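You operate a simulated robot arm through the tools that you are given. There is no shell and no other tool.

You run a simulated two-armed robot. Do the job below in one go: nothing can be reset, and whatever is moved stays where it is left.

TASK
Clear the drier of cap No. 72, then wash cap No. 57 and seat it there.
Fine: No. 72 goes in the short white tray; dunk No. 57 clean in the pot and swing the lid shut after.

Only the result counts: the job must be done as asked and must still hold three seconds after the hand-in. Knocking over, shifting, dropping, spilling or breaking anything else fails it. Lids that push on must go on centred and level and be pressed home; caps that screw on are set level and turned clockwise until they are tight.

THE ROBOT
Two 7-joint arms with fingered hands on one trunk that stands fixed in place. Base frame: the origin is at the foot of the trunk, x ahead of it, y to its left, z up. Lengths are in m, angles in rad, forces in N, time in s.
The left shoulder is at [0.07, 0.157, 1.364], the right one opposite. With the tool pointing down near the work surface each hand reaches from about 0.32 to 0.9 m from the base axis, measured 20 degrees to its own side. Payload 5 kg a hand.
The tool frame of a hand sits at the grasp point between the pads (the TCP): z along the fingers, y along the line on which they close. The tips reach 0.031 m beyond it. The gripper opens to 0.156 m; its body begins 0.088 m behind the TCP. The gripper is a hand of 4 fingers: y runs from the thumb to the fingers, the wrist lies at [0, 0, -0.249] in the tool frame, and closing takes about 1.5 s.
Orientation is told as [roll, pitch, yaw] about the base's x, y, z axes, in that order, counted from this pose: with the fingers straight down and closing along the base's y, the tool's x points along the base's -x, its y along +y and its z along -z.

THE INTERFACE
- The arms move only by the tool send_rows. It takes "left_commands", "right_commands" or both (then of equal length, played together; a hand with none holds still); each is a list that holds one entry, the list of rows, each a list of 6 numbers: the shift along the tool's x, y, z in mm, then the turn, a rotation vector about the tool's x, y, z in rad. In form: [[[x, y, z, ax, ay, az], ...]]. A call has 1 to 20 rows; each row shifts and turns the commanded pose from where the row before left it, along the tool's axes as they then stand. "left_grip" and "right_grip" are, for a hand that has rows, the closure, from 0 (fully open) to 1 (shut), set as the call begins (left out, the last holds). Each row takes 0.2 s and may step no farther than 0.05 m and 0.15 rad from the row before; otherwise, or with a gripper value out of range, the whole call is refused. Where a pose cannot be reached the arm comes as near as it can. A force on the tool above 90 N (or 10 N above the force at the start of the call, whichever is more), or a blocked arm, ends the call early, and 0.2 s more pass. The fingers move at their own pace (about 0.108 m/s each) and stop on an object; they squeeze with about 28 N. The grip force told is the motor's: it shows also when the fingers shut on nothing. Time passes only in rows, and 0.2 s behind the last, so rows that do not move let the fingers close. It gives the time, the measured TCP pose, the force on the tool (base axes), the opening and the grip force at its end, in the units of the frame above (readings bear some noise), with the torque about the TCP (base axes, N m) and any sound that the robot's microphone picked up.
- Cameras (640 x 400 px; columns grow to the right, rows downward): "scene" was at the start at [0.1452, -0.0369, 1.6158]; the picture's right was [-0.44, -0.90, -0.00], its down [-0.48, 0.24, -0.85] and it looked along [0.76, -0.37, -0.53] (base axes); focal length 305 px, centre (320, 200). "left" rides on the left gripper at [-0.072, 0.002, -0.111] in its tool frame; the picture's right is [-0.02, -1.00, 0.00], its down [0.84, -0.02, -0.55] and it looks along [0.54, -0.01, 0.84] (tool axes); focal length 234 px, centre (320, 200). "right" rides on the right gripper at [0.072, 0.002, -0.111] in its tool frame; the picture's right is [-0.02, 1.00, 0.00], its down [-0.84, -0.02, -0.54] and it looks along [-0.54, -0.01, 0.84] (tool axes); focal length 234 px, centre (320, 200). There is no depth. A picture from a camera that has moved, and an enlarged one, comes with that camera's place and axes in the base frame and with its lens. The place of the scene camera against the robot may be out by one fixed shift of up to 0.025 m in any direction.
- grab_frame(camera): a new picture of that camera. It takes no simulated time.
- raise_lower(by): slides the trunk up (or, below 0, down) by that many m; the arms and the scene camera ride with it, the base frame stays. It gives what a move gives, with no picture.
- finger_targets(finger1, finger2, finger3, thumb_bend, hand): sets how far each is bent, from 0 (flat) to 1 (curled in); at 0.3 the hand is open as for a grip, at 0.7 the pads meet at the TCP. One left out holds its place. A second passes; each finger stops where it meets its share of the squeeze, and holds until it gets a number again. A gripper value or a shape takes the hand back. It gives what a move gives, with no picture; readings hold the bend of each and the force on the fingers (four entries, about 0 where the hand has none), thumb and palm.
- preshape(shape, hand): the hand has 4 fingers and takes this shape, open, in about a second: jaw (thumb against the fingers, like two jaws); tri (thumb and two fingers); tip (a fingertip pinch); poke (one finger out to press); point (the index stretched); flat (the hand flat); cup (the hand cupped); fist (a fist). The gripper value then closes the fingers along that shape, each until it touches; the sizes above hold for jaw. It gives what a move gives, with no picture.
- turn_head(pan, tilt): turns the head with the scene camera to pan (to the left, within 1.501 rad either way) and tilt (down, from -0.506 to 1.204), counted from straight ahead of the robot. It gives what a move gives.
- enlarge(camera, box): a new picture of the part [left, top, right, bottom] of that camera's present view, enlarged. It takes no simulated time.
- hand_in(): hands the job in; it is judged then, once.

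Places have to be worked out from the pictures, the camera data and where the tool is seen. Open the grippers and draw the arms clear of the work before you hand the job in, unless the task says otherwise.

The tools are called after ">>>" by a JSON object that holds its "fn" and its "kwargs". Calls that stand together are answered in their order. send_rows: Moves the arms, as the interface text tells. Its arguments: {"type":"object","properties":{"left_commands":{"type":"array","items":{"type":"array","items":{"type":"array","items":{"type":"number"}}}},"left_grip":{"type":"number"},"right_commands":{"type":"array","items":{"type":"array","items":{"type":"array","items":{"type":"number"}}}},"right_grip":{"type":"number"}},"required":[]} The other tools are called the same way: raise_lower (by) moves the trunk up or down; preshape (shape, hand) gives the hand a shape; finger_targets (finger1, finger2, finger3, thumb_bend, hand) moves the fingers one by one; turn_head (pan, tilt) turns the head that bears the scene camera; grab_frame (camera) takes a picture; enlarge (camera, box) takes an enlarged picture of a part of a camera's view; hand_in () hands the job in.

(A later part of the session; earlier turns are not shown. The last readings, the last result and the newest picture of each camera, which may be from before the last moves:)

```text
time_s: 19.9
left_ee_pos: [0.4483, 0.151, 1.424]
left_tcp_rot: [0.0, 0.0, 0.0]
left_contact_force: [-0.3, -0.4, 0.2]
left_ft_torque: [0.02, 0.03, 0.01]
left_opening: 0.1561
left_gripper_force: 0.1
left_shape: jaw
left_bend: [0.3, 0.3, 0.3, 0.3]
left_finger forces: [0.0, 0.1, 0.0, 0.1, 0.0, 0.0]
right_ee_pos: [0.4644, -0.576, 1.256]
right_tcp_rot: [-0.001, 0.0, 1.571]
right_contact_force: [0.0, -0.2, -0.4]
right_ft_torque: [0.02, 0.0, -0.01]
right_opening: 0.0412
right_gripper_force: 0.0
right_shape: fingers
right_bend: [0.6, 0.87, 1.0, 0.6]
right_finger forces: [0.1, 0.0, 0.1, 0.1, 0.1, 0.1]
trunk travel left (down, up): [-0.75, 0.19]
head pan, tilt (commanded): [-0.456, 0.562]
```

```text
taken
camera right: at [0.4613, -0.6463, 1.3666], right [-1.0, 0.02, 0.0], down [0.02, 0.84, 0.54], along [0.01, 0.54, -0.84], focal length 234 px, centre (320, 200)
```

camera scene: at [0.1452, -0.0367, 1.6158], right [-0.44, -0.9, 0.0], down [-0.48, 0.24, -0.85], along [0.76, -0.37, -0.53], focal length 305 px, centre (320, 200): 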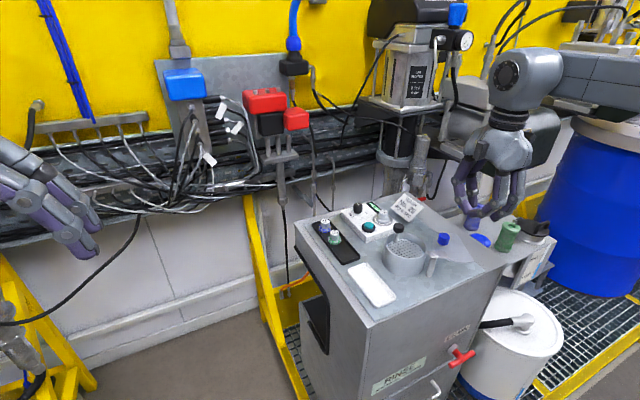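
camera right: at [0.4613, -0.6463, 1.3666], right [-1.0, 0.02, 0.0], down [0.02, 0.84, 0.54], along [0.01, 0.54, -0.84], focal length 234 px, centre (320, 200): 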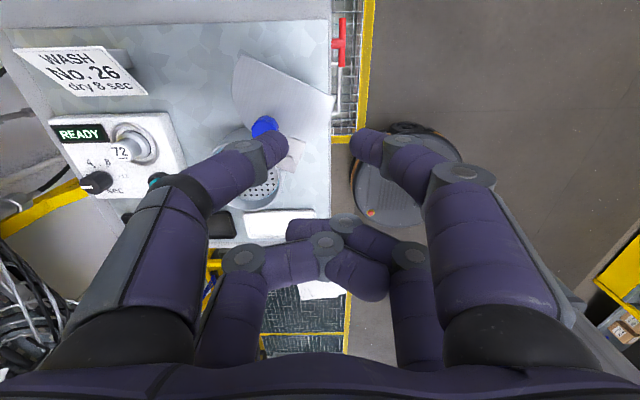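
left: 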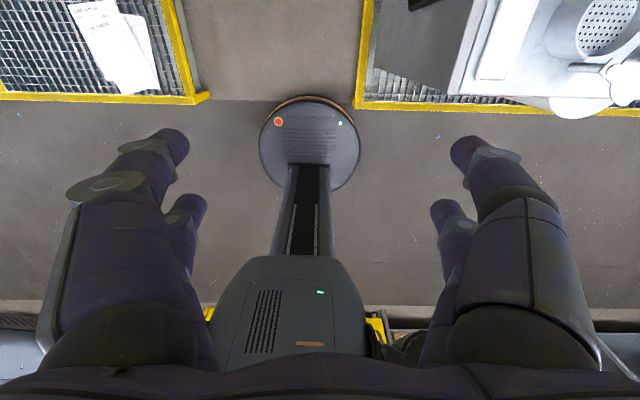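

Idle fingers are now curled up out of the way. I open the pinching pair a bit more and travel to above cap 72 (TCP ≈ (0.718,-0.515,1.20)).

>>> {"fn": "finger_targets", "kwargs": {"hand": "right", "finger1": 0.52, "thumb_bend": 0.52}}

>>> {"fn": "send_rows", "kwargs": {"right_commands": [[[-10, -42.3, 9.3, 0, 0, 0], [-10, -42.3, 9.3, 0, 0, 0], [-10, -42.3, 9.3, 0, 0, 0], [-10, -42.3, 9.3, 0, 0, 0], [-10, -42.3, 9.3, 0, 0, 0], [-10, -42.3, 9.3, 0, 0, 0], [0, 0, 0, 0, 0, 0], [0, 0, 0, 0, 0, 0]]]}}

>>> {"fn": "grab_frame", "kwargs": {"camera": "right"}}

>>> {"fn": "enlarge", "kwargs": {"camera": "scene", "box": [320, 120, 480, 240]}}

```text
time_s: 20.9
left_ee_pos: [0.4486, 0.1519, 1.4249]
left_tcp_rot: [0.001, 0.0, 0.002]
left_contact_force: [0.0, 0.5, -0.9]
left_ft_torque: [0.0, 0.03, 0.02]
left_opening: 0.1557
left_gripper_force: 0.1
left_shape: jaw
left_bend: [0.3, 0.3, 0.3, 0.3]
left_finger forces: [0.0, 0.0, 0.0, 0.0, 0.0, 0.1]
right_ee_pos: [0.4642, -0.5763, 1.2565]
right_tcp_rot: [0.001, -0.002, 1.57]
right_contact_force: [0.3, -0.2, -0.3]
right_ft_torque: [-0.01, 0.0, 0.0]
right_opening: 0.0724
right_gripper_force: 0.1
right_shape: fingers
right_bend: [0.52, 0.87, 1.0, 0.52]
right_finger forces: [0.0, 0.0, 0.0, 0.1, 0.0, 0.0]
trunk travel left (down, up): [-0.75, 0.19]
head pan, tilt (commanded): [-0.456, 0.562]
```

```text
time_s: 22.7
left_ee_pos: [0.4493, 0.1503, 1.425]
left_tcp_rot: [0.001, 0.0, 0.001]
left_contact_force: [-0.3, -0.4, 0.0]
left_ft_torque: [0.01, -0.01, -0.01]
left_opening: 0.1558
left_gripper_force: 0.0
left_shape: jaw
left_bend: [0.3, 0.3, 0.3, 0.3]
left_finger forces: [0.1, 0.0, 0.0, 0.0, 0.0, 0.0]
right_ee_pos: [0.717, -0.5152, 1.1993]
right_tcp_rot: [0.002, -0.002, 1.571]
right_contact_force: [0.2, -0.3, 0.1]
right_ft_torque: [0.04, -0.01, -0.01]
right_opening: 0.0727
right_gripper_force: 0.0
right_shape: fingers
right_bend: [0.52, 0.87, 1.0, 0.52]
right_finger forces: [0.0, 0.1, 0.1, 0.0, 0.0, 0.1]
trunk travel left (down, up): [-0.75, 0.19]
head pan, tilt (commanded): [-0.456, 0.562]
```

```text
taken
camera right: at [0.7151, -0.5865, 1.3095], right [-1.0, 0.02, 0.0], down [0.02, 0.84, 0.55], along [0.01, 0.55, -0.84], focal length 234 px, centre (320, 200)
```

right: 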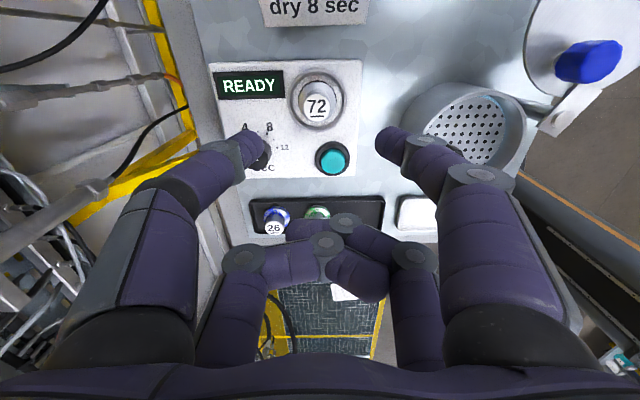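

```text
3.33 times, centred on (400, 180) of scene
camera zoom: at [0.145, -0.0377, 1.6158], right [-0.44, -0.9, 0.0], down [-0.48, 0.24, -0.85], along [0.76, -0.37, -0.53], focal length 1016 px, centre (53, 267)
```

zoom: 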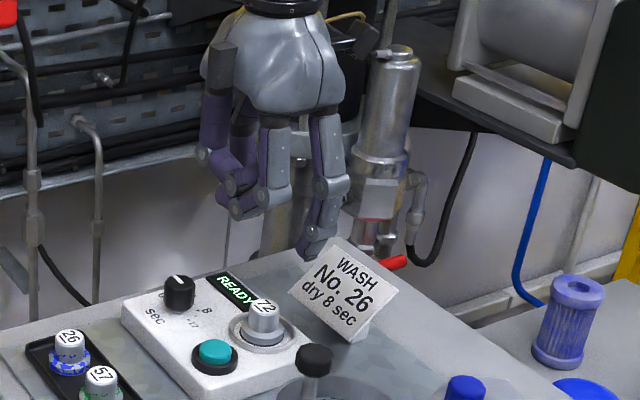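

Zooming in to check the alignment of the pinch pair with the cap.

>>> {"fn": "enlarge", "kwargs": {"camera": "right", "box": [230, 50, 400, 180]}}

```text
3.08 times, centred on (315, 115) of right
camera zoom: at [0.7151, -0.5865, 1.3095], right [-1.0, 0.02, 0.0], down [0.02, 0.84, 0.55], along [0.01, 0.55, -0.84], focal length 720 px, centre (335, 462)
```

zoom: 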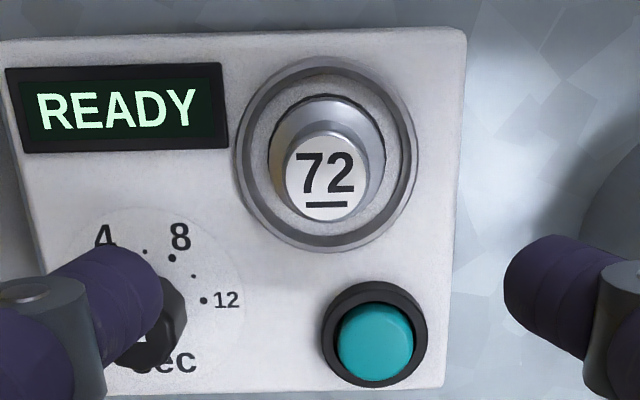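

Cap 72 is at ≈(0.718,-0.540), lined up with the pinch pair. I narrow the fingers a little and descend to z≈1.12 for a check.

>>> {"fn": "finger_targets", "kwargs": {"hand": "right", "finger1": 0.57, "thumb_bend": 0.57}}

>>> {"fn": "send_rows", "kwargs": {"right_commands": [[[0, -1, 40, 0, 0, 0], [0.5, 0, 39, 0, 0, 0], [0, 0, 0, 0, 0, 0]]]}}

>>> {"fn": "enlarge", "kwargs": {"camera": "right", "box": [220, 40, 420, 190]}}

>>> {"fn": "enlarge", "kwargs": {"camera": "scene", "box": [330, 150, 450, 240]}}

```text
time_s: 23.7
left_ee_pos: [0.4475, 0.1519, 1.4258]
left_tcp_rot: [-0.001, -0.001, 0.001]
left_contact_force: [0.3, 1.7, 1.0]
left_ft_torque: [0.02, 0.01, 0.04]
left_opening: 0.1558
left_gripper_force: 0.1
left_shape: jaw
left_bend: [0.3, 0.3, 0.3, 0.3]
left_finger forces: [0.1, 0.0, 0.0, 0.0, 0.0, 0.0]
right_ee_pos: [0.7171, -0.5154, 1.1993]
right_tcp_rot: [0.002, 0.0, 1.571]
right_contact_force: [0.2, 0.9, -0.2]
right_ft_torque: [-0.02, -0.02, -0.01]
right_opening: 0.0575
right_gripper_force: 0.0
right_shape: fingers
right_bend: [0.56, 0.87, 1.0, 0.56]
right_finger forces: [0.1, 0.0, 0.1, 0.0, 0.0, 0.0]
trunk travel left (down, up): [-0.75, 0.19]
head pan, tilt (commanded): [-0.456, 0.562]
```

```text
time_s: 24.5
left_ee_pos: [0.4475, 0.1529, 1.4256]
left_tcp_rot: [-0.001, 0.0, 0.001]
left_contact_force: [0.9, -0.7, 0.2]
left_ft_torque: [-0.04, -0.02, -0.02]
left_opening: 0.1559
left_gripper_force: 0.1
left_shape: jaw
left_bend: [0.3, 0.3, 0.3, 0.3]
left_finger forces: [0.0, 0.0, 0.0, 0.0, 0.0, 0.1]
right_ee_pos: [0.7205, -0.5148, 1.1205]
right_tcp_rot: [-0.001, 0.0, 1.57]
right_contact_force: [-0.2, 0.3, 0.3]
right_ft_torque: [-0.02, -0.01, -0.01]
right_opening: 0.0579
right_gripper_force: 0.1
right_shape: fingers
right_bend: [0.56, 0.87, 1.0, 0.56]
right_finger forces: [0.0, 0.1, 0.0, 0.0, 0.1, 0.0]
trunk travel left (down, up): [-0.75, 0.19]
head pan, tilt (commanded): [-0.456, 0.562]
```

```text
2.67 times, centred on (320, 115) of right
camera zoom: at [0.7166, -0.5852, 1.2313], right [-1.0, 0.02, 0.0], down [0.02, 0.84, 0.54], along [0.01, 0.54, -0.84], focal length 624 px, centre (320, 427)
```

zoom: 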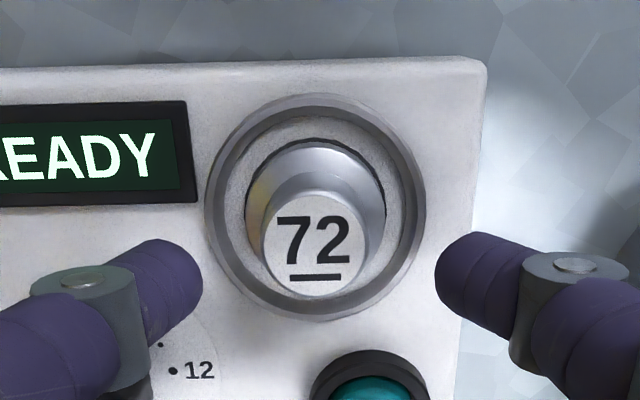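

```text
4.44 times, centred on (390, 195) of scene
camera zoom: at [0.1442, -0.0363, 1.616], right [-0.44, -0.9, 0.0], down [-0.48, 0.23, -0.85], along [0.76, -0.37, -0.53], focal length 1354 px, centre (9, 222)
```

zoom: 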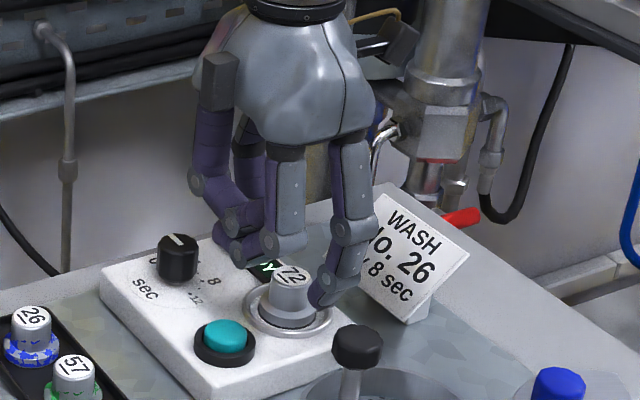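

Consistent: cap 72 axis ≈(0.7185,-0.540), top ≈1.080. I lower to z≈1.095 and check again visually before closing.

>>> {"fn": "send_rows", "kwargs": {"right_commands": [[[0, 0, 13, 0, 0, 0], [0, 0, 13, 0, 0, 0], [0, 0, 0, 0, 0, 0]]]}}

>>> {"fn": "enlarge", "kwargs": {"camera": "right", "box": [220, 60, 420, 210]}}

>>> {"fn": "enlarge", "kwargs": {"camera": "scene", "box": [345, 180, 425, 240]}}

```text
time_s: 25.3
left_ee_pos: [0.4485, 0.1516, 1.4259]
left_tcp_rot: [-0.003, 0.001, 0.003]
left_contact_force: [0.1, 0.4, -0.1]
left_ft_torque: [0.03, 0.0, 0.0]
left_opening: 0.1563
left_gripper_force: 0.0
left_shape: jaw
left_bend: [0.3, 0.3, 0.3, 0.3]
left_finger forces: [0.0, 0.0, 0.0, 0.0, 0.0, 0.1]
right_ee_pos: [0.7192, -0.5155, 1.0938]
right_tcp_rot: [-0.001, 0.002, 1.57]
right_contact_force: [0.7, -0.8, 1.2]
right_ft_torque: [-0.06, -0.02, -0.03]
right_opening: 0.0574
right_gripper_force: 0.0
right_shape: fingers
right_bend: [0.56, 0.87, 1.0, 0.56]
right_finger forces: [0.4, 0.0, 0.1, 0.0, 0.8, 0.1]
trunk travel left (down, up): [-0.75, 0.19]
head pan, tilt (commanded): [-0.456, 0.562]
```

```text
2.67 times, centred on (320, 135) of right
camera zoom: at [0.7172, -0.586, 1.205], right [-1.0, 0.02, 0.0], down [0.02, 0.84, 0.54], along [0.01, 0.54, -0.84], focal length 624 px, centre (320, 373)
```

zoom: 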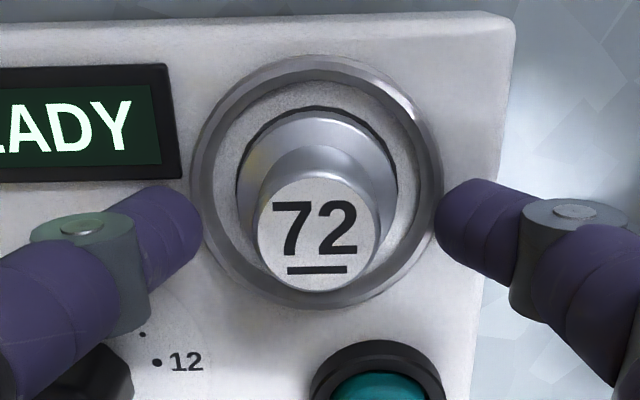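

```text
6.67 times, centred on (385, 210) of scene
camera zoom: at [0.145, -0.0363, 1.6159], right [-0.44, -0.9, 0.0], down [-0.48, 0.23, -0.85], along [0.76, -0.37, -0.53], focal length 2031 px, centre (-113, 133)
```

zoom: 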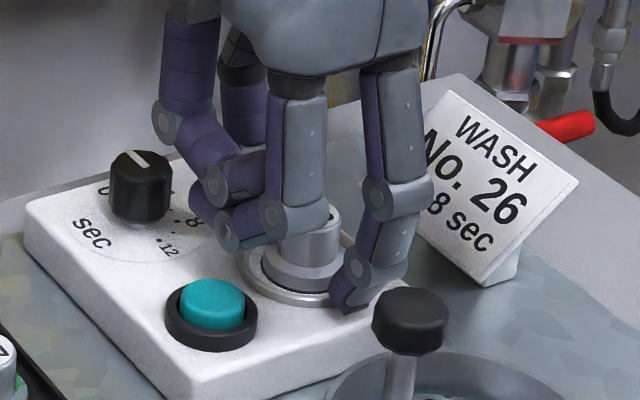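

The tips are just brushing the nest ring and the knob axis looks ~4 mm off the pinch line (toward −y). I raise 4 mm, shift 4 mm along tool +x, and narrow the fingers a bit.

>>> {"fn": "send_rows", "kwargs": {"right_commands": [[[0, 0, -4, 0, 0, 0], [4, 0, 0, 0, 0, 0], [0, 0, 0, 0, 0, 0]]]}}

>>> {"fn": "finger_targets", "kwargs": {"hand": "right", "finger1": 0.62, "thumb_bend": 0.62}}

>>> {"fn": "enlarge", "kwargs": {"camera": "right", "box": [220, 60, 420, 210]}}

>>> {"fn": "enlarge", "kwargs": {"camera": "scene", "box": [345, 180, 425, 240]}}

```text
time_s: 26.1
left_ee_pos: [0.4496, 0.1509, 1.4243]
left_tcp_rot: [0.0, 0.001, 0.001]
left_contact_force: [-1.2, 1.2, -0.1]
left_ft_torque: [-0.03, -0.01, 0.0]
left_opening: 0.1559
left_gripper_force: 0.1
left_shape: jaw
left_bend: [0.3, 0.3, 0.3, 0.3]
left_finger forces: [0.0, 0.0, 0.1, 0.0, 0.0, 0.0]
right_ee_pos: [0.7184, -0.5192, 1.0972]
right_tcp_rot: [0.0, 0.0, 1.57]
right_contact_force: [-0.2, -0.4, 0.0]
right_ft_torque: [0.01, -0.07, -0.02]
right_opening: 0.0576
right_gripper_force: 0.0
right_shape: fingers
right_bend: [0.56, 0.87, 1.0, 0.56]
right_finger forces: [0.1, 0.0, 0.1, 0.1, 0.0, 0.0]
trunk travel left (down, up): [-0.75, 0.19]
head pan, tilt (commanded): [-0.456, 0.562]
```

```text
time_s: 27.1
left_ee_pos: [0.4485, 0.152, 1.426]
left_tcp_rot: [0.001, 0.0, 0.003]
left_contact_force: [-0.1, 0.8, -0.3]
left_ft_torque: [-0.03, 0.02, 0.02]
left_opening: 0.1559
left_gripper_force: 0.0
left_shape: jaw
left_bend: [0.3, 0.3, 0.3, 0.3]
left_finger forces: [0.0, 0.0, 0.1, 0.0, 0.0, 0.1]
right_ee_pos: [0.7188, -0.5193, 1.097]
right_tcp_rot: [0.0, 0.0, 1.568]
right_contact_force: [-0.3, 0.1, -0.4]
right_ft_torque: [-0.01, -0.02, -0.02]
right_opening: 0.0344
right_gripper_force: 0.0
right_shape: fingers
right_bend: [0.62, 0.87, 1.0, 0.62]
right_finger forces: [0.1, 0.0, 0.0, 0.0, 0.1, 0.0]
trunk travel left (down, up): [-0.75, 0.19]
head pan, tilt (commanded): [-0.456, 0.562]
```

```text
2.67 times, centred on (320, 135) of right
camera zoom: at [0.7164, -0.5904, 1.2081], right [-1.0, 0.02, 0.0], down [0.02, 0.84, 0.54], along [0.01, 0.54, -0.84], focal length 624 px, centre (320, 373)
```

zoom: 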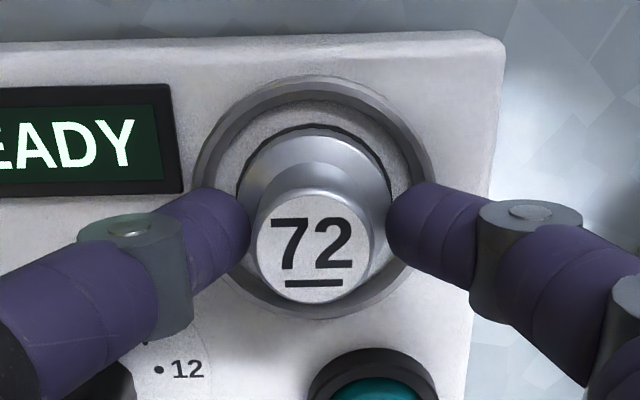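

```text
6.67 times, centred on (385, 210) of scene
camera zoom: at [0.1453, -0.0367, 1.6158], right [-0.44, -0.9, 0.0], down [-0.48, 0.24, -0.85], along [0.76, -0.37, -0.53], focal length 2031 px, centre (-113, 133)
```

zoom: 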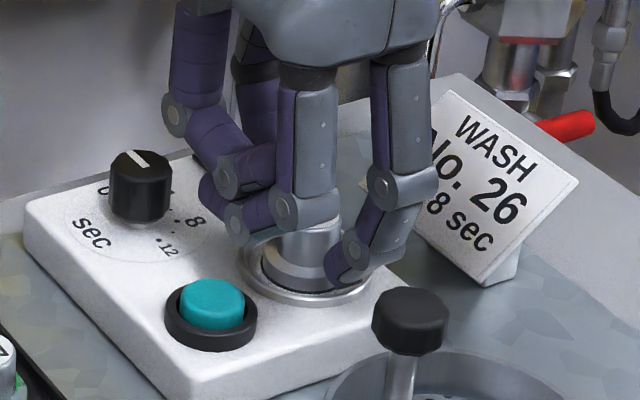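

Alignment looks good now. I lower 2 mm and close the pinch on cap 72.

>>> {"fn": "send_rows", "kwargs": {"right_commands": [[[0, 0, 2, 0, 0, 0], [0, 0, 0, 0, 0, 0]]]}}

>>> {"fn": "finger_targets", "kwargs": {"hand": "right", "finger1": 0.9, "thumb_bend": 0.9}}

>>> {"fn": "enlarge", "kwargs": {"camera": "right", "box": [220, 60, 420, 210]}}

>>> {"fn": "enlarge", "kwargs": {"camera": "scene", "box": [345, 180, 425, 240]}}

```text
time_s: 27.7
left_ee_pos: [0.448, 0.152, 1.4249]
left_tcp_rot: [0.0, 0.0, 0.001]
left_contact_force: [0.4, -1.6, -0.2]
left_ft_torque: [0.0, 0.01, -0.01]
left_opening: 0.1559
left_gripper_force: 0.1
left_shape: jaw
left_bend: [0.3, 0.3, 0.3, 0.3]
left_finger forces: [0.0, 0.1, 0.0, 0.0, 0.1, 0.1]
right_ee_pos: [0.7185, -0.52, 1.0964]
right_tcp_rot: [-0.001, 0.0, 1.572]
right_contact_force: [0.4, 0.9, -0.7]
right_ft_torque: [0.03, 0.03, 0.0]
right_opening: 0.0344
right_gripper_force: 0.1
right_shape: fingers
right_bend: [0.62, 0.87, 1.0, 0.62]
right_finger forces: [0.0, 0.1, 0.0, 0.0, 0.0, 0.0]
trunk travel left (down, up): [-0.75, 0.19]
head pan, tilt (commanded): [-0.456, 0.562]
```

```text
time_s: 28.7
left_ee_pos: [0.4496, 0.1531, 1.425]
left_tcp_rot: [-0.003, 0.003, 0.002]
left_contact_force: [0.3, 0.5, -0.4]
left_ft_torque: [0.01, -0.02, 0.03]
left_opening: 0.1559
left_gripper_force: 0.0
left_shape: jaw
left_bend: [0.3, 0.3, 0.3, 0.3]
left_finger forces: [0.0, 0.0, 0.1, 0.0, 0.0, 0.1]
right_ee_pos: [0.722, -0.5186, 1.096]
right_tcp_rot: [-0.004, 0.002, 1.574]
right_contact_force: [17.6, -4.5, 12.8]
right_ft_torque: [-0.46, -0.35, 0.38]
right_opening: 0.0289
right_gripper_force: 22.6
right_shape: fingers
right_bend: [0.55, 0.87, 1.0, 0.79]
right_finger forces: [12.5, 0.1, 0.0, 0.0, 32.3, 0.0]
trunk travel left (down, up): [-0.75, 0.19]
head pan, tilt (commanded): [-0.456, 0.562]
```

```text
2.67 times, centred on (320, 135) of right
camera zoom: at [0.7189, -0.5896, 1.2079], right [-1.0, 0.02, 0.0], down [0.02, 0.84, 0.54], along [0.02, 0.54, -0.84], focal length 624 px, centre (320, 373)
```

zoom: 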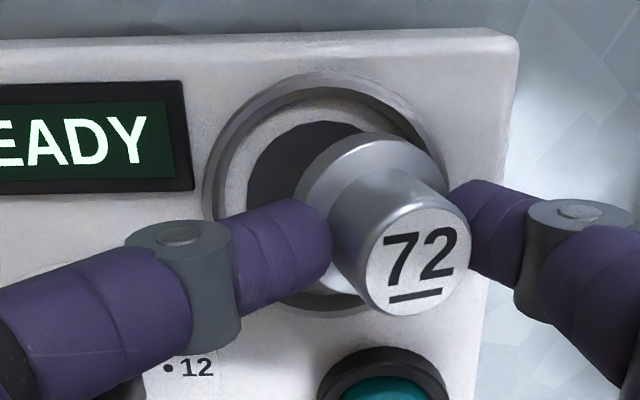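

```text
6.67 times, centred on (385, 210) of scene
camera zoom: at [0.147, -0.036, 1.6159], right [-0.44, -0.9, 0.0], down [-0.48, 0.23, -0.85], along [0.76, -0.37, -0.53], focal length 2031 px, centre (-113, 133)
```

zoom: 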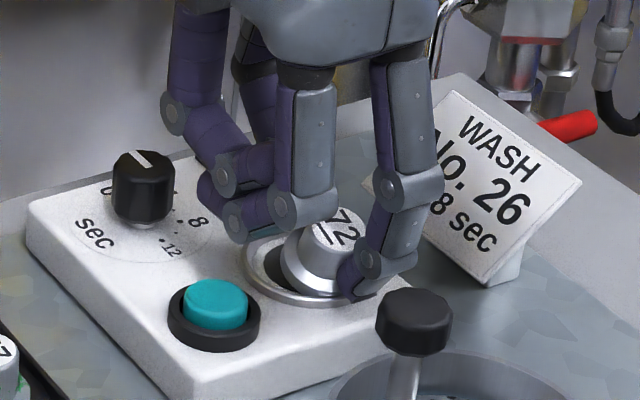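

The thumb is stronger than a single finger and tilted cap 72 in the nest. I'll use the thumb as a fixed jaw instead: bring it back to ≈0.65 while finger1 keeps pushing, so the cap rights itself.

>>> {"fn": "finger_targets", "kwargs": {"hand": "right", "thumb_bend": 0.65}}

>>> {"fn": "enlarge", "kwargs": {"camera": "right", "box": [220, 60, 420, 210]}}

>>> {"fn": "enlarge", "kwargs": {"camera": "scene", "box": [345, 180, 425, 240]}}

```text
time_s: 29.7
left_ee_pos: [0.4495, 0.151, 1.4259]
left_tcp_rot: [0.001, 0.001, 0.001]
left_contact_force: [0.4, 0.3, 0.1]
left_ft_torque: [-0.01, -0.01, -0.02]
left_opening: 0.1563
left_gripper_force: 0.0
left_shape: jaw
left_bend: [0.3, 0.3, 0.3, 0.3]
left_finger forces: [0.0, 0.0, 0.1, 0.0, 0.0, 0.0]
right_ee_pos: [0.7191, -0.52, 1.0962]
right_tcp_rot: [0.001, 0.0, 1.569]
right_contact_force: [0.3, 0.9, 0.7]
right_ft_torque: [0.05, -0.01, -0.02]
right_opening: 0.0261
right_gripper_force: 4.6
right_shape: fingers
right_bend: [0.65, 0.87, 1.0, 0.64]
right_finger forces: [5.0, 0.0, 0.0, 0.0, 4.3, 0.1]
trunk travel left (down, up): [-0.75, 0.19]
head pan, tilt (commanded): [-0.456, 0.562]
```

```text
2.67 times, centred on (320, 135) of right
camera zoom: at [0.7162, -0.5907, 1.206], right [-1.0, 0.02, 0.0], down [0.02, 0.84, 0.54], along [0.01, 0.54, -0.84], focal length 624 px, centre (320, 373)
```

zoom: 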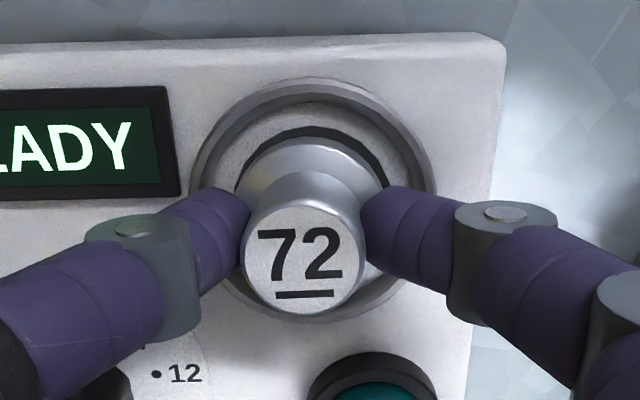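

```text
6.67 times, centred on (385, 210) of scene
camera zoom: at [0.1453, -0.0371, 1.6158], right [-0.44, -0.9, 0.0], down [-0.48, 0.24, -0.85], along [0.76, -0.37, -0.53], focal length 2031 px, centre (-113, 133)
```

zoom: 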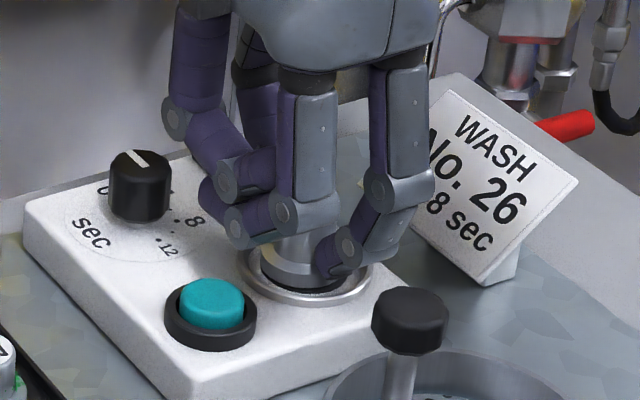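

The cap is upright again with a balanced light grip (~5 N). I tighten slightly with the thumb and then test-lift gently.

>>> {"fn": "finger_targets", "kwargs": {"hand": "right", "thumb_bend": 0.67, "finger1": 0.9}}

>>> {"fn": "send_rows", "kwargs": {"right_commands": [[[0, 0, -5, 0, 0, 0], [0, 0, -5, 0, 0, 0], [0, 0, 0, 0, 0, 0]]]}}

>>> {"fn": "enlarge", "kwargs": {"camera": "right", "box": [220, 60, 420, 210]}}

>>> {"fn": "enlarge", "kwargs": {"camera": "scene", "box": [345, 180, 425, 240]}}

```text
time_s: 30.7
left_ee_pos: [0.4478, 0.1514, 1.4244]
left_tcp_rot: [-0.001, -0.001, 0.002]
left_contact_force: [-0.2, 1.0, 0.9]
left_ft_torque: [0.0, -0.02, -0.03]
left_opening: 0.1561
left_gripper_force: 0.0
left_shape: jaw
left_bend: [0.3, 0.3, 0.3, 0.3]
left_finger forces: [0.1, 0.0, 0.1, 0.0, 0.1, 0.0]
right_ee_pos: [0.7192, -0.5197, 1.0961]
right_tcp_rot: [0.0, -0.001, 1.57]
right_contact_force: [-0.6, -0.8, -1.9]
right_ft_torque: [0.02, 0.01, 0.03]
right_opening: 0.026
right_gripper_force: 7.6
right_shape: fingers
right_bend: [0.66, 0.87, 1.0, 0.65]
right_finger forces: [7.5, 0.0, 0.0, 0.0, 7.1, 0.0]
trunk travel left (down, up): [-0.75, 0.19]
head pan, tilt (commanded): [-0.456, 0.562]
```

```text
time_s: 31.5
left_ee_pos: [0.4495, 0.1511, 1.4242]
left_tcp_rot: [-0.002, 0.0, 0.002]
left_contact_force: [0.9, -0.2, -0.7]
left_ft_torque: [0.03, -0.02, 0.03]
left_opening: 0.1557
left_gripper_force: 0.1
left_shape: jaw
left_bend: [0.3, 0.3, 0.3, 0.3]
left_finger forces: [0.0, 0.0, 0.0, 0.0, 0.1, 0.0]
right_ee_pos: [0.7178, -0.5193, 1.1062]
right_tcp_rot: [-0.002, 0.0, 1.57]
right_contact_force: [-0.7, 0.2, -1.5]
right_ft_torque: [0.02, 0.03, 0.0]
right_opening: 0.0258
right_gripper_force: 7.3
right_shape: fingers
right_bend: [0.66, 0.87, 1.0, 0.65]
right_finger forces: [7.5, 0.1, 0.0, 0.0, 7.2, 0.1]
trunk travel left (down, up): [-0.75, 0.19]
head pan, tilt (commanded): [-0.456, 0.562]
```

```text
2.67 times, centred on (320, 135) of right
camera zoom: at [0.7161, -0.5907, 1.2168], right [-1.0, 0.02, 0.0], down [0.02, 0.84, 0.54], along [0.01, 0.54, -0.84], focal length 624 px, centre (320, 373)
```

zoom: 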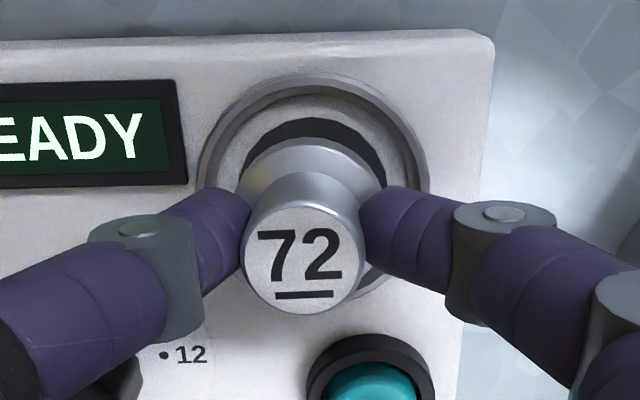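

```text
6.67 times, centred on (385, 210) of scene
camera zoom: at [0.1456, -0.037, 1.6158], right [-0.44, -0.9, 0.0], down [-0.48, 0.24, -0.85], along [0.76, -0.37, -0.53], focal length 2031 px, centre (-113, 133)
```

zoom: 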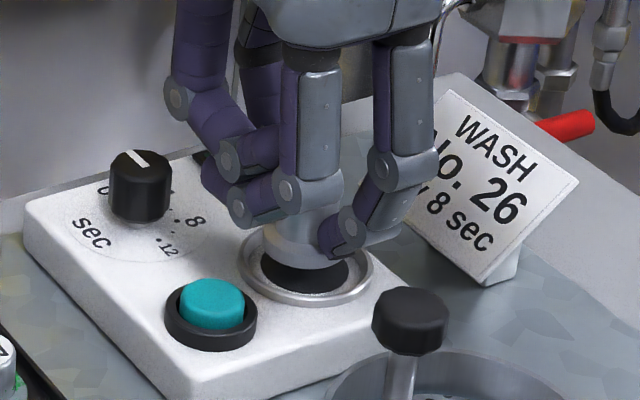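

Cap 72 lifts cleanly out of the nest (a dark recess). I raise it and carry it over to the white tray.

>>> {"fn": "send_rows", "kwargs": {"right_commands": [[[0, 0, -20, 0, 0, 0], [0, 0, -25, 0, 0, 0], [0, 0, -25, 0, 0, 0], [0, 0, -24, 0, 0, 0], [-20.5, 23.5, 0, 0, 0, 0], [-20.5, 23.5, 0, 0, 0, 0], [-20.5, 23.5, 0, 0, 0, 0], [-20.5, 23.5, 0, 0, 0, 0], [-20.5, 23.5, 0, 0, 0, 0], [-20.5, 23.5, 0, 0, 0, 0], [-20.5, 23.5, 0, 0, 0, 0], [-20.5, 23.5, 0, 0, 0, 0], [0, 0, 0, 0, 0, 0], [0, 0, 0, 0, 0, 0]]]}}

>>> {"fn": "grab_frame", "kwargs": {"camera": "right"}}

>>> {"fn": "enlarge", "kwargs": {"camera": "scene", "box": [300, 150, 460, 270]}}

```text
time_s: 34.5
left_ee_pos: [0.4486, 0.1518, 1.4247]
left_tcp_rot: [-0.002, 0.0, 0.001]
left_contact_force: [-0.2, -0.2, -0.4]
left_ft_torque: [-0.02, 0.05, 0.02]
left_opening: 0.156
left_gripper_force: 0.1
left_shape: jaw
left_bend: [0.3, 0.3, 0.3, 0.3]
left_finger forces: [0.1, 0.0, 0.0, 0.0, 0.0, 0.1]
right_ee_pos: [0.5316, -0.356, 1.2002]
right_tcp_rot: [-0.001, -0.001, 1.57]
right_contact_force: [0.6, -0.5, -1.5]
right_ft_torque: [0.01, 0.02, 0.01]
right_opening: 0.0256
right_gripper_force: 7.3
right_shape: fingers
right_bend: [0.66, 0.87, 1.0, 0.65]
right_finger forces: [7.4, 0.0, 0.0, 0.0, 7.2, 0.0]
trunk travel left (down, up): [-0.75, 0.19]
head pan, tilt (commanded): [-0.456, 0.562]
```

```text
taken
camera right: at [0.5277, -0.4272, 1.3105], right [-1.0, 0.02, 0.0], down [0.02, 0.84, 0.54], along [0.01, 0.54, -0.84], focal length 234 px, centre (320, 200)
```

right: 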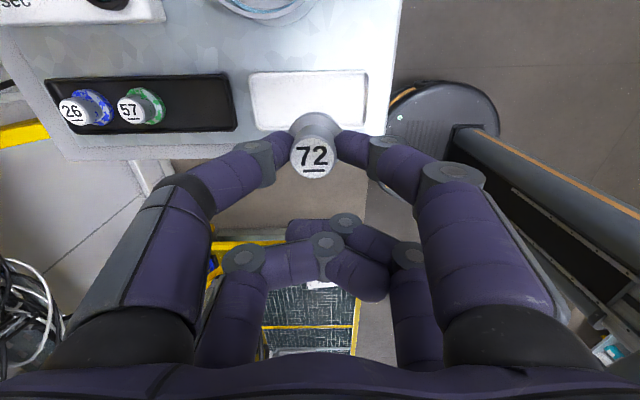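

```text
3.33 times, centred on (380, 210) of scene
camera zoom: at [0.1458, -0.037, 1.6158], right [-0.44, -0.9, 0.0], down [-0.48, 0.24, -0.85], along [0.76, -0.37, -0.53], focal length 1016 px, centre (120, 167)
```

zoom: 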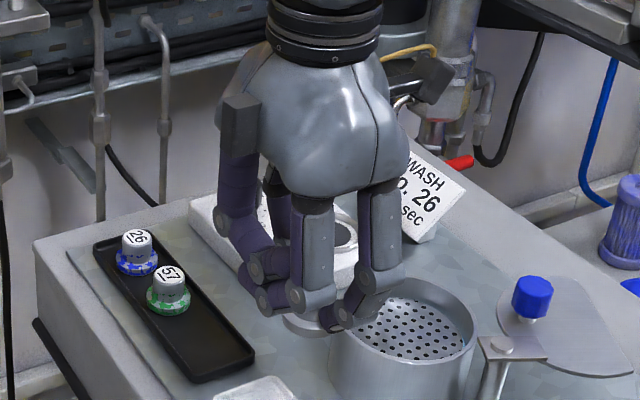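

The white tray centre is ≈(0.541,-0.378); I correct by a few mm and lower the cap toward the tray floor, stopping about 12 mm above expected contact.

>>> {"fn": "send_rows", "kwargs": {"right_commands": [[[3, -5, 25, 0, 0, 0], [0, 0, 27, 0, 0, 0], [0, 0, 27, 0, 0, 0], [0, 0, 26, 0, 0, 0], [0, 0, 0, 0, 0, 0]]]}}

>>> {"fn": "enlarge", "kwargs": {"camera": "right", "box": [200, 60, 440, 220]}}

>>> {"fn": "enlarge", "kwargs": {"camera": "scene", "box": [320, 220, 440, 310]}}

```text
time_s: 35.7
left_ee_pos: [0.4483, 0.1511, 1.4251]
left_tcp_rot: [0.0, 0.0, -0.001]
left_contact_force: [0.4, -0.5, 0.0]
left_ft_torque: [0.0, 0.01, 0.04]
left_opening: 0.1559
left_gripper_force: 0.0
left_shape: jaw
left_bend: [0.3, 0.3, 0.3, 0.3]
left_finger forces: [0.0, 0.0, 0.0, 0.0, 0.1, 0.1]
right_ee_pos: [0.5352, -0.3596, 1.0945]
right_tcp_rot: [0.001, 0.0, 1.572]
right_contact_force: [0.3, 1.4, -0.7]
right_ft_torque: [-0.02, 0.01, -0.01]
right_opening: 0.0256
right_gripper_force: 7.0
right_shape: fingers
right_bend: [0.66, 0.87, 1.0, 0.65]
right_finger forces: [7.3, 0.0, 0.0, 0.0, 7.1, 0.0]
trunk travel left (down, up): [-0.75, 0.19]
head pan, tilt (commanded): [-0.456, 0.562]
```

```text
2.50 times, centred on (320, 140) of right
camera zoom: at [0.5323, -0.4303, 1.2052], right [-1.0, 0.02, 0.0], down [0.02, 0.84, 0.54], along [0.01, 0.54, -0.84], focal length 585 px, centre (320, 350)
```

zoom: 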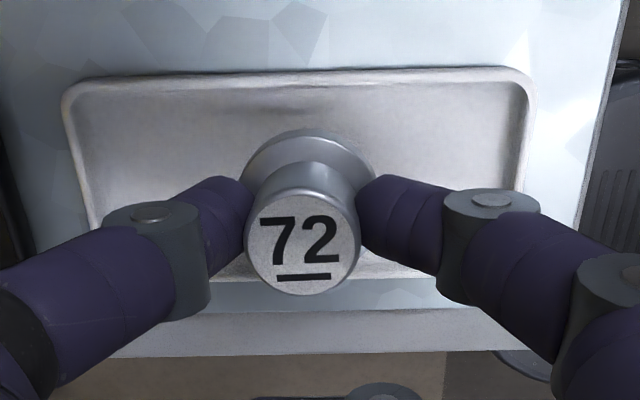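

```text
4.44 times, centred on (380, 265) of scene
camera zoom: at [0.1452, -0.0369, 1.6158], right [-0.44, -0.9, 0.0], down [-0.48, 0.24, -0.85], along [0.76, -0.37, -0.53], focal length 1354 px, centre (53, -89)
```

zoom: 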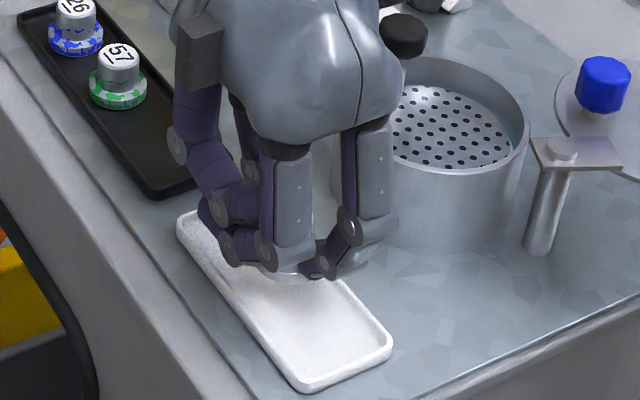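

Cap 72 is centred over the tray. I lower in small steps, watching the force.

>>> {"fn": "send_rows", "kwargs": {"right_commands": [[[0, 0, 5, 0, 0, 0], [0, 0, 3, 0, 0, 0], [0, 0, 0, 0, 0, 0]]]}}

>>> {"fn": "send_rows", "kwargs": {"right_commands": [[[0, 0, 2, 0, 0, 0], [0, 0, 0, 0, 0, 0]]]}}

>>> {"fn": "enlarge", "kwargs": {"camera": "scene", "box": [340, 250, 420, 310]}}

```text
time_s: 36.5
left_ee_pos: [0.4472, 0.1516, 1.4249]
left_tcp_rot: [-0.001, -0.001, 0.003]
left_contact_force: [0.5, -0.5, 0.3]
left_ft_torque: [-0.03, -0.01, 0.05]
left_opening: 0.156
left_gripper_force: 0.1
left_shape: jaw
left_bend: [0.3, 0.3, 0.3, 0.3]
left_finger forces: [0.1, 0.1, 0.0, 0.0, 0.0, 0.0]
right_ee_pos: [0.5346, -0.3589, 1.0863]
right_tcp_rot: [0.0, -0.002, 1.571]
right_contact_force: [0.1, 0.0, -0.8]
right_ft_torque: [0.0, -0.01, 0.03]
right_opening: 0.0256
right_gripper_force: 6.8
right_shape: fingers
right_bend: [0.66, 0.87, 1.0, 0.65]
right_finger forces: [7.3, 0.1, 0.1, 0.0, 7.1, 0.0]
trunk travel left (down, up): [-0.75, 0.19]
head pan, tilt (commanded): [-0.456, 0.562]
```

```text
time_s: 37.1
left_ee_pos: [0.4484, 0.1518, 1.4244]
left_tcp_rot: [0.001, 0.0, 0.001]
left_contact_force: [-0.5, 0.6, 0.0]
left_ft_torque: [0.02, 0.0, 0.0]
left_opening: 0.1558
left_gripper_force: 0.0
left_shape: jaw
left_bend: [0.3, 0.3, 0.3, 0.3]
left_finger forces: [0.1, 0.0, 0.0, 0.1, 0.0, 0.0]
right_ee_pos: [0.5351, -0.3586, 1.0845]
right_tcp_rot: [-0.001, -0.001, 1.572]
right_contact_force: [-0.1, -0.3, -0.9]
right_ft_torque: [0.07, 0.0, 0.0]
right_opening: 0.0259
right_gripper_force: 7.5
right_shape: fingers
right_bend: [0.66, 0.87, 1.0, 0.65]
right_finger forces: [7.3, 0.0, 0.0, 0.0, 7.1, 0.1]
trunk travel left (down, up): [-0.75, 0.19]
head pan, tilt (commanded): [-0.456, 0.562]
```

```text
6.67 times, centred on (380, 280) of scene
camera zoom: at [0.1452, -0.0366, 1.6159], right [-0.44, -0.9, 0.0], down [-0.48, 0.24, -0.85], along [0.76, -0.37, -0.53], focal length 2031 px, centre (-80, -333)
```

zoom: 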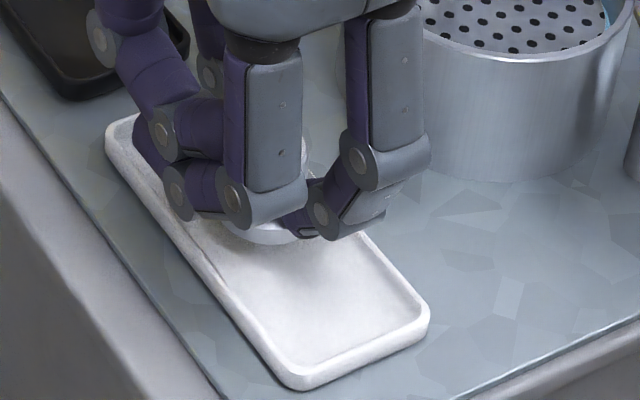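

Still hanging free (weight ≈ −0.9…−1.5 N). Continue down in 2 mm steps.

>>> {"fn": "send_rows", "kwargs": {"right_commands": [[[0, 0, 2, 0, 0, 0], [0, 0, 0, 0, 0, 0]]]}}

>>> {"fn": "send_rows", "kwargs": {"right_commands": [[[0, 0, 1.5, 0, 0, 0], [0, 0, 0, 0, 0, 0]]]}}

>>> {"fn": "send_rows", "kwargs": {"right_commands": [[[0, 0, 1.5, 0, 0, 0], [0, 0, 0, 0, 0, 0]]]}}

>>> {"fn": "enlarge", "kwargs": {"camera": "scene", "box": [340, 250, 420, 310]}}

```text
time_s: 37.7
left_ee_pos: [0.4481, 0.1512, 1.4247]
left_tcp_rot: [-0.002, 0.001, 0.002]
left_contact_force: [0.2, 0.4, 0.0]
left_ft_torque: [0.03, 0.01, -0.02]
left_opening: 0.1557
left_gripper_force: 0.1
left_shape: jaw
left_bend: [0.3, 0.3, 0.3, 0.3]
left_finger forces: [0.0, 0.0, 0.0, 0.0, 0.1, 0.0]
right_ee_pos: [0.5356, -0.3578, 1.0831]
right_tcp_rot: [0.0, 0.0, 1.572]
right_contact_force: [0.0, -0.8, -0.3]
right_ft_torque: [0.04, 0.05, 0.0]
right_opening: 0.0256
right_gripper_force: 7.3
right_shape: fingers
right_bend: [0.66, 0.87, 1.0, 0.65]
right_finger forces: [7.3, 0.1, 0.0, 0.1, 7.1, 0.1]
trunk travel left (down, up): [-0.75, 0.19]
head pan, tilt (commanded): [-0.456, 0.562]
```

```text
time_s: 38.3
left_ee_pos: [0.4477, 0.1532, 1.4252]
left_tcp_rot: [0.0, 0.001, 0.001]
left_contact_force: [0.5, -0.2, 0.3]
left_ft_torque: [-0.02, 0.01, -0.02]
left_opening: 0.156
left_gripper_force: 0.2
left_shape: jaw
left_bend: [0.3, 0.3, 0.3, 0.3]
left_finger forces: [0.1, 0.0, 0.0, 0.0, 0.0, 0.1]
right_ee_pos: [0.5351, -0.3584, 1.0812]
right_tcp_rot: [0.001, 0.0, 1.571]
right_contact_force: [0.5, -0.6, -1.1]
right_ft_torque: [0.02, 0.01, 0.01]
right_opening: 0.0254
right_gripper_force: 7.3
right_shape: fingers
right_bend: [0.66, 0.87, 1.0, 0.65]
right_finger forces: [7.2, 0.1, 0.1, 0.1, 7.1, 0.0]
trunk travel left (down, up): [-0.75, 0.19]
head pan, tilt (commanded): [-0.456, 0.562]
```

```text
time_s: 38.9
left_ee_pos: [0.4473, 0.1514, 1.4241]
left_tcp_rot: [0.001, 0.0, 0.001]
left_contact_force: [0.4, -0.4, -0.3]
left_ft_torque: [0.04, 0.02, -0.03]
left_opening: 0.156
left_gripper_force: 0.0
left_shape: jaw
left_bend: [0.3, 0.3, 0.3, 0.3]
left_finger forces: [0.1, 0.1, 0.0, 0.1, 0.0, 0.1]
right_ee_pos: [0.5345, -0.3587, 1.0806]
right_tcp_rot: [0.001, -0.001, 1.572]
right_contact_force: [0.1, -0.7, -0.1]
right_ft_torque: [0.05, -0.01, 0.03]
right_opening: 0.0258
right_gripper_force: 6.9
right_shape: fingers
right_bend: [0.66, 0.87, 1.0, 0.65]
right_finger forces: [7.3, 0.0, 0.0, 0.0, 7.1, 0.1]
trunk travel left (down, up): [-0.75, 0.19]
head pan, tilt (commanded): [-0.456, 0.562]
```

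```text
6.67 times, centred on (380, 280) of scene
camera zoom: at [0.1453, -0.0367, 1.6158], right [-0.44, -0.9, 0.0], down [-0.48, 0.24, -0.85], along [0.76, -0.37, -0.53], focal length 2031 px, centre (-80, -333)
```

zoom: 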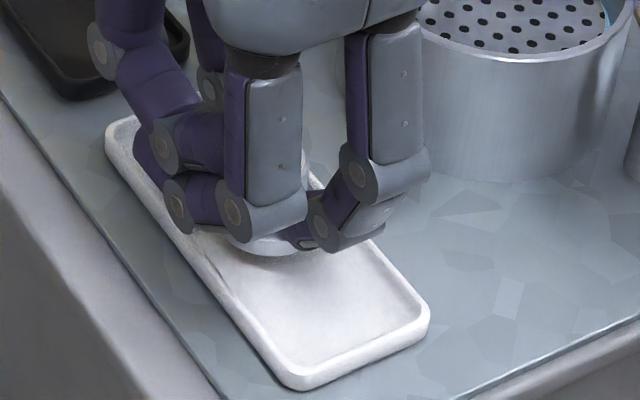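

Almost down by the picture. I keep stepping 1.5 mm until a clear upward force shows.

>>> {"fn": "send_rows", "kwargs": {"right_commands": [[[0, 0, 1.5, 0, 0, 0], [0, 0, 0, 0, 0, 0]]]}}

>>> {"fn": "send_rows", "kwargs": {"right_commands": [[[0, 0, 1.5, 0, 0, 0], [0, 0, 0, 0, 0, 0]]]}}

>>> {"fn": "enlarge", "kwargs": {"camera": "right", "box": [200, 60, 440, 220]}}

>>> {"fn": "enlarge", "kwargs": {"camera": "scene", "box": [340, 250, 420, 310]}}

```text
time_s: 39.5
left_ee_pos: [0.4484, 0.1511, 1.4243]
left_tcp_rot: [-0.001, -0.001, 0.004]
left_contact_force: [-0.1, 0.1, -0.4]
left_ft_torque: [0.03, 0.0, 0.0]
left_opening: 0.156
left_gripper_force: 0.1
left_shape: jaw
left_bend: [0.3, 0.3, 0.3, 0.3]
left_finger forces: [0.0, 0.0, 0.1, 0.0, 0.1, 0.0]
right_ee_pos: [0.5359, -0.3591, 1.0788]
right_tcp_rot: [0.0, 0.0, 1.57]
right_contact_force: [-0.4, 0.3, -1.8]
right_ft_torque: [-0.01, -0.01, 0.0]
right_opening: 0.0258
right_gripper_force: 7.0
right_shape: fingers
right_bend: [0.66, 0.87, 1.0, 0.65]
right_finger forces: [7.3, 0.0, 0.0, 0.0, 7.1, 0.0]
trunk travel left (down, up): [-0.75, 0.19]
head pan, tilt (commanded): [-0.456, 0.562]
```

```text
time_s: 40.1
left_ee_pos: [0.4474, 0.1519, 1.4247]
left_tcp_rot: [0.0, 0.0, 0.003]
left_contact_force: [-0.8, 1.3, 0.5]
left_ft_torque: [-0.02, -0.01, 0.01]
left_opening: 0.1559
left_gripper_force: 0.0
left_shape: jaw
left_bend: [0.3, 0.3, 0.3, 0.3]
left_finger forces: [0.1, 0.1, 0.0, 0.1, 0.1, 0.0]
right_ee_pos: [0.5344, -0.3592, 1.0773]
right_tcp_rot: [0.001, 0.001, 1.571]
right_contact_force: [-0.7, -0.2, -0.5]
right_ft_torque: [0.04, 0.0, 0.01]
right_opening: 0.0256
right_gripper_force: 6.8
right_shape: fingers
right_bend: [0.66, 0.87, 1.0, 0.65]
right_finger forces: [7.3, 0.0, 0.0, 0.0, 7.2, 0.0]
trunk travel left (down, up): [-0.75, 0.19]
head pan, tilt (commanded): [-0.456, 0.562]
```

```text
2.50 times, centred on (320, 140) of right
camera zoom: at [0.5328, -0.4295, 1.1882], right [-1.0, 0.02, 0.0], down [0.02, 0.84, 0.54], along [0.01, 0.54, -0.84], focal length 585 px, centre (320, 350)
```

zoom: 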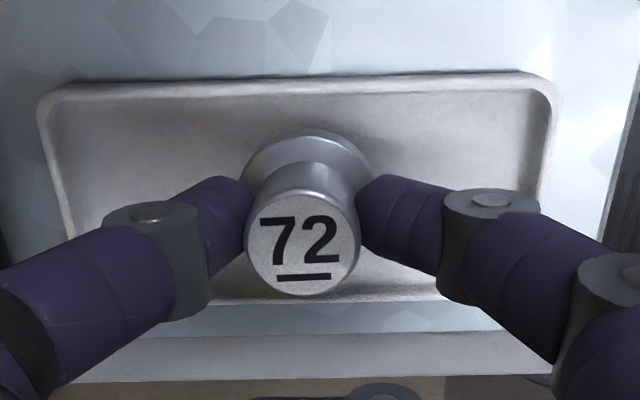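

```text
6.67 times, centred on (380, 280) of scene
camera zoom: at [0.1454, -0.0368, 1.6158], right [-0.44, -0.9, 0.0], down [-0.48, 0.24, -0.85], along [0.76, -0.37, -0.53], focal length 2031 px, centre (-80, -333)
```

zoom: 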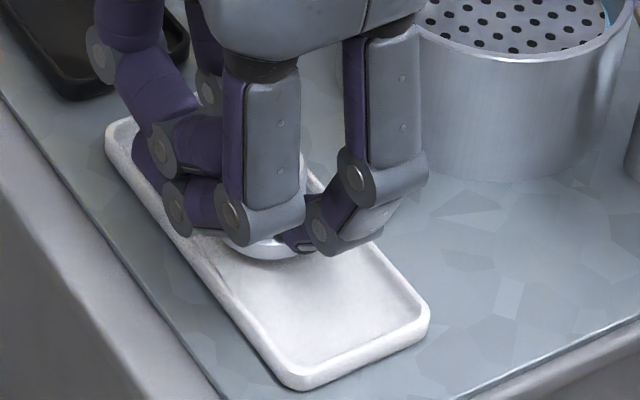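

Still no contact; continue two more small steps.

>>> {"fn": "send_rows", "kwargs": {"right_commands": [[[0, 0, 1.5, 0, 0, 0], [0, 0, 0, 0, 0, 0]]]}}

>>> {"fn": "send_rows", "kwargs": {"right_commands": [[[0, 0, 1.5, 0, 0, 0], [0, 0, 0, 0, 0, 0]]]}}

>>> {"fn": "send_rows", "kwargs": {"right_commands": [[[0, 0, 1.5, 0, 0, 0], [0, 0, 0, 0, 0, 0]]]}}

>>> {"fn": "enlarge", "kwargs": {"camera": "scene", "box": [350, 260, 400, 295]}}

```text
time_s: 40.7
left_ee_pos: [0.4489, 0.152, 1.426]
left_tcp_rot: [-0.001, -0.001, 0.002]
left_contact_force: [0.0, 0.4, 0.1]
left_ft_torque: [0.01, 0.0, 0.01]
left_opening: 0.1559
left_gripper_force: 0.2
left_shape: jaw
left_bend: [0.3, 0.3, 0.3, 0.3]
left_finger forces: [0.0, 0.1, 0.0, 0.1, 0.1, 0.0]
right_ee_pos: [0.5347, -0.3585, 1.0757]
right_tcp_rot: [-0.001, 0.0, 1.571]
right_contact_force: [0.0, 0.5, -0.3]
right_ft_torque: [0.04, 0.01, 0.02]
right_opening: 0.0256
right_gripper_force: 7.1
right_shape: fingers
right_bend: [0.66, 0.87, 1.0, 0.65]
right_finger forces: [7.3, 0.0, 0.0, 0.0, 7.1, 0.1]
trunk travel left (down, up): [-0.75, 0.19]
head pan, tilt (commanded): [-0.456, 0.562]
```

```text
time_s: 41.3
left_ee_pos: [0.4487, 0.1518, 1.4249]
left_tcp_rot: [0.001, 0.0, 0.001]
left_contact_force: [0.7, -1.1, -0.1]
left_ft_torque: [0.0, -0.02, 0.01]
left_opening: 0.1559
left_gripper_force: 0.1
left_shape: jaw
left_bend: [0.3, 0.3, 0.3, 0.3]
left_finger forces: [0.1, 0.0, 0.0, 0.0, 0.0, 0.0]
right_ee_pos: [0.5345, -0.3586, 1.0738]
right_tcp_rot: [0.0, 0.0, 1.571]
right_contact_force: [-0.1, 0.6, -0.9]
right_ft_torque: [0.02, -0.06, 0.0]
right_opening: 0.0259
right_gripper_force: 6.5
right_shape: fingers
right_bend: [0.66, 0.87, 1.0, 0.65]
right_finger forces: [7.3, 0.1, 0.0, 0.0, 7.1, 0.0]
trunk travel left (down, up): [-0.75, 0.19]
head pan, tilt (commanded): [-0.456, 0.562]
```

```text
time_s: 41.9
left_ee_pos: [0.4488, 0.1524, 1.4243]
left_tcp_rot: [0.001, -0.001, 0.005]
left_contact_force: [0.4, 0.5, 0.4]
left_ft_torque: [-0.02, 0.0, 0.02]
left_opening: 0.1558
left_gripper_force: 0.1
left_shape: jaw
left_bend: [0.3, 0.3, 0.3, 0.3]
left_finger forces: [0.0, 0.0, 0.0, 0.0, 0.1, 0.0]
right_ee_pos: [0.5354, -0.3577, 1.0729]
right_tcp_rot: [0.0, -0.001, 1.57]
right_contact_force: [-0.9, 0.7, -1.5]
right_ft_torque: [0.01, -0.02, 0.03]
right_opening: 0.0256
right_gripper_force: 7.3
right_shape: fingers
right_bend: [0.66, 0.87, 1.0, 0.65]
right_finger forces: [7.2, 0.0, 0.0, 0.1, 7.1, 0.0]
trunk travel left (down, up): [-0.75, 0.19]
head pan, tilt (commanded): [-0.456, 0.562]
```

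```text
11.43 times, centred on (375, 278) of scene
camera zoom: at [0.1454, -0.0368, 1.6158], right [-0.44, -0.9, 0.0], down [-0.48, 0.24, -0.85], along [0.76, -0.37, -0.53], focal length 3482 px, centre (-309, -686)
```

zoom: 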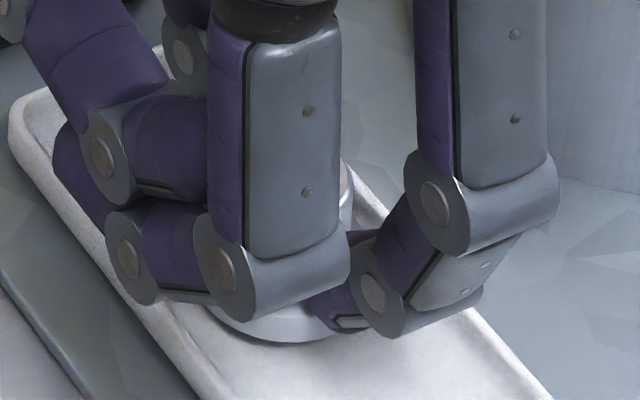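

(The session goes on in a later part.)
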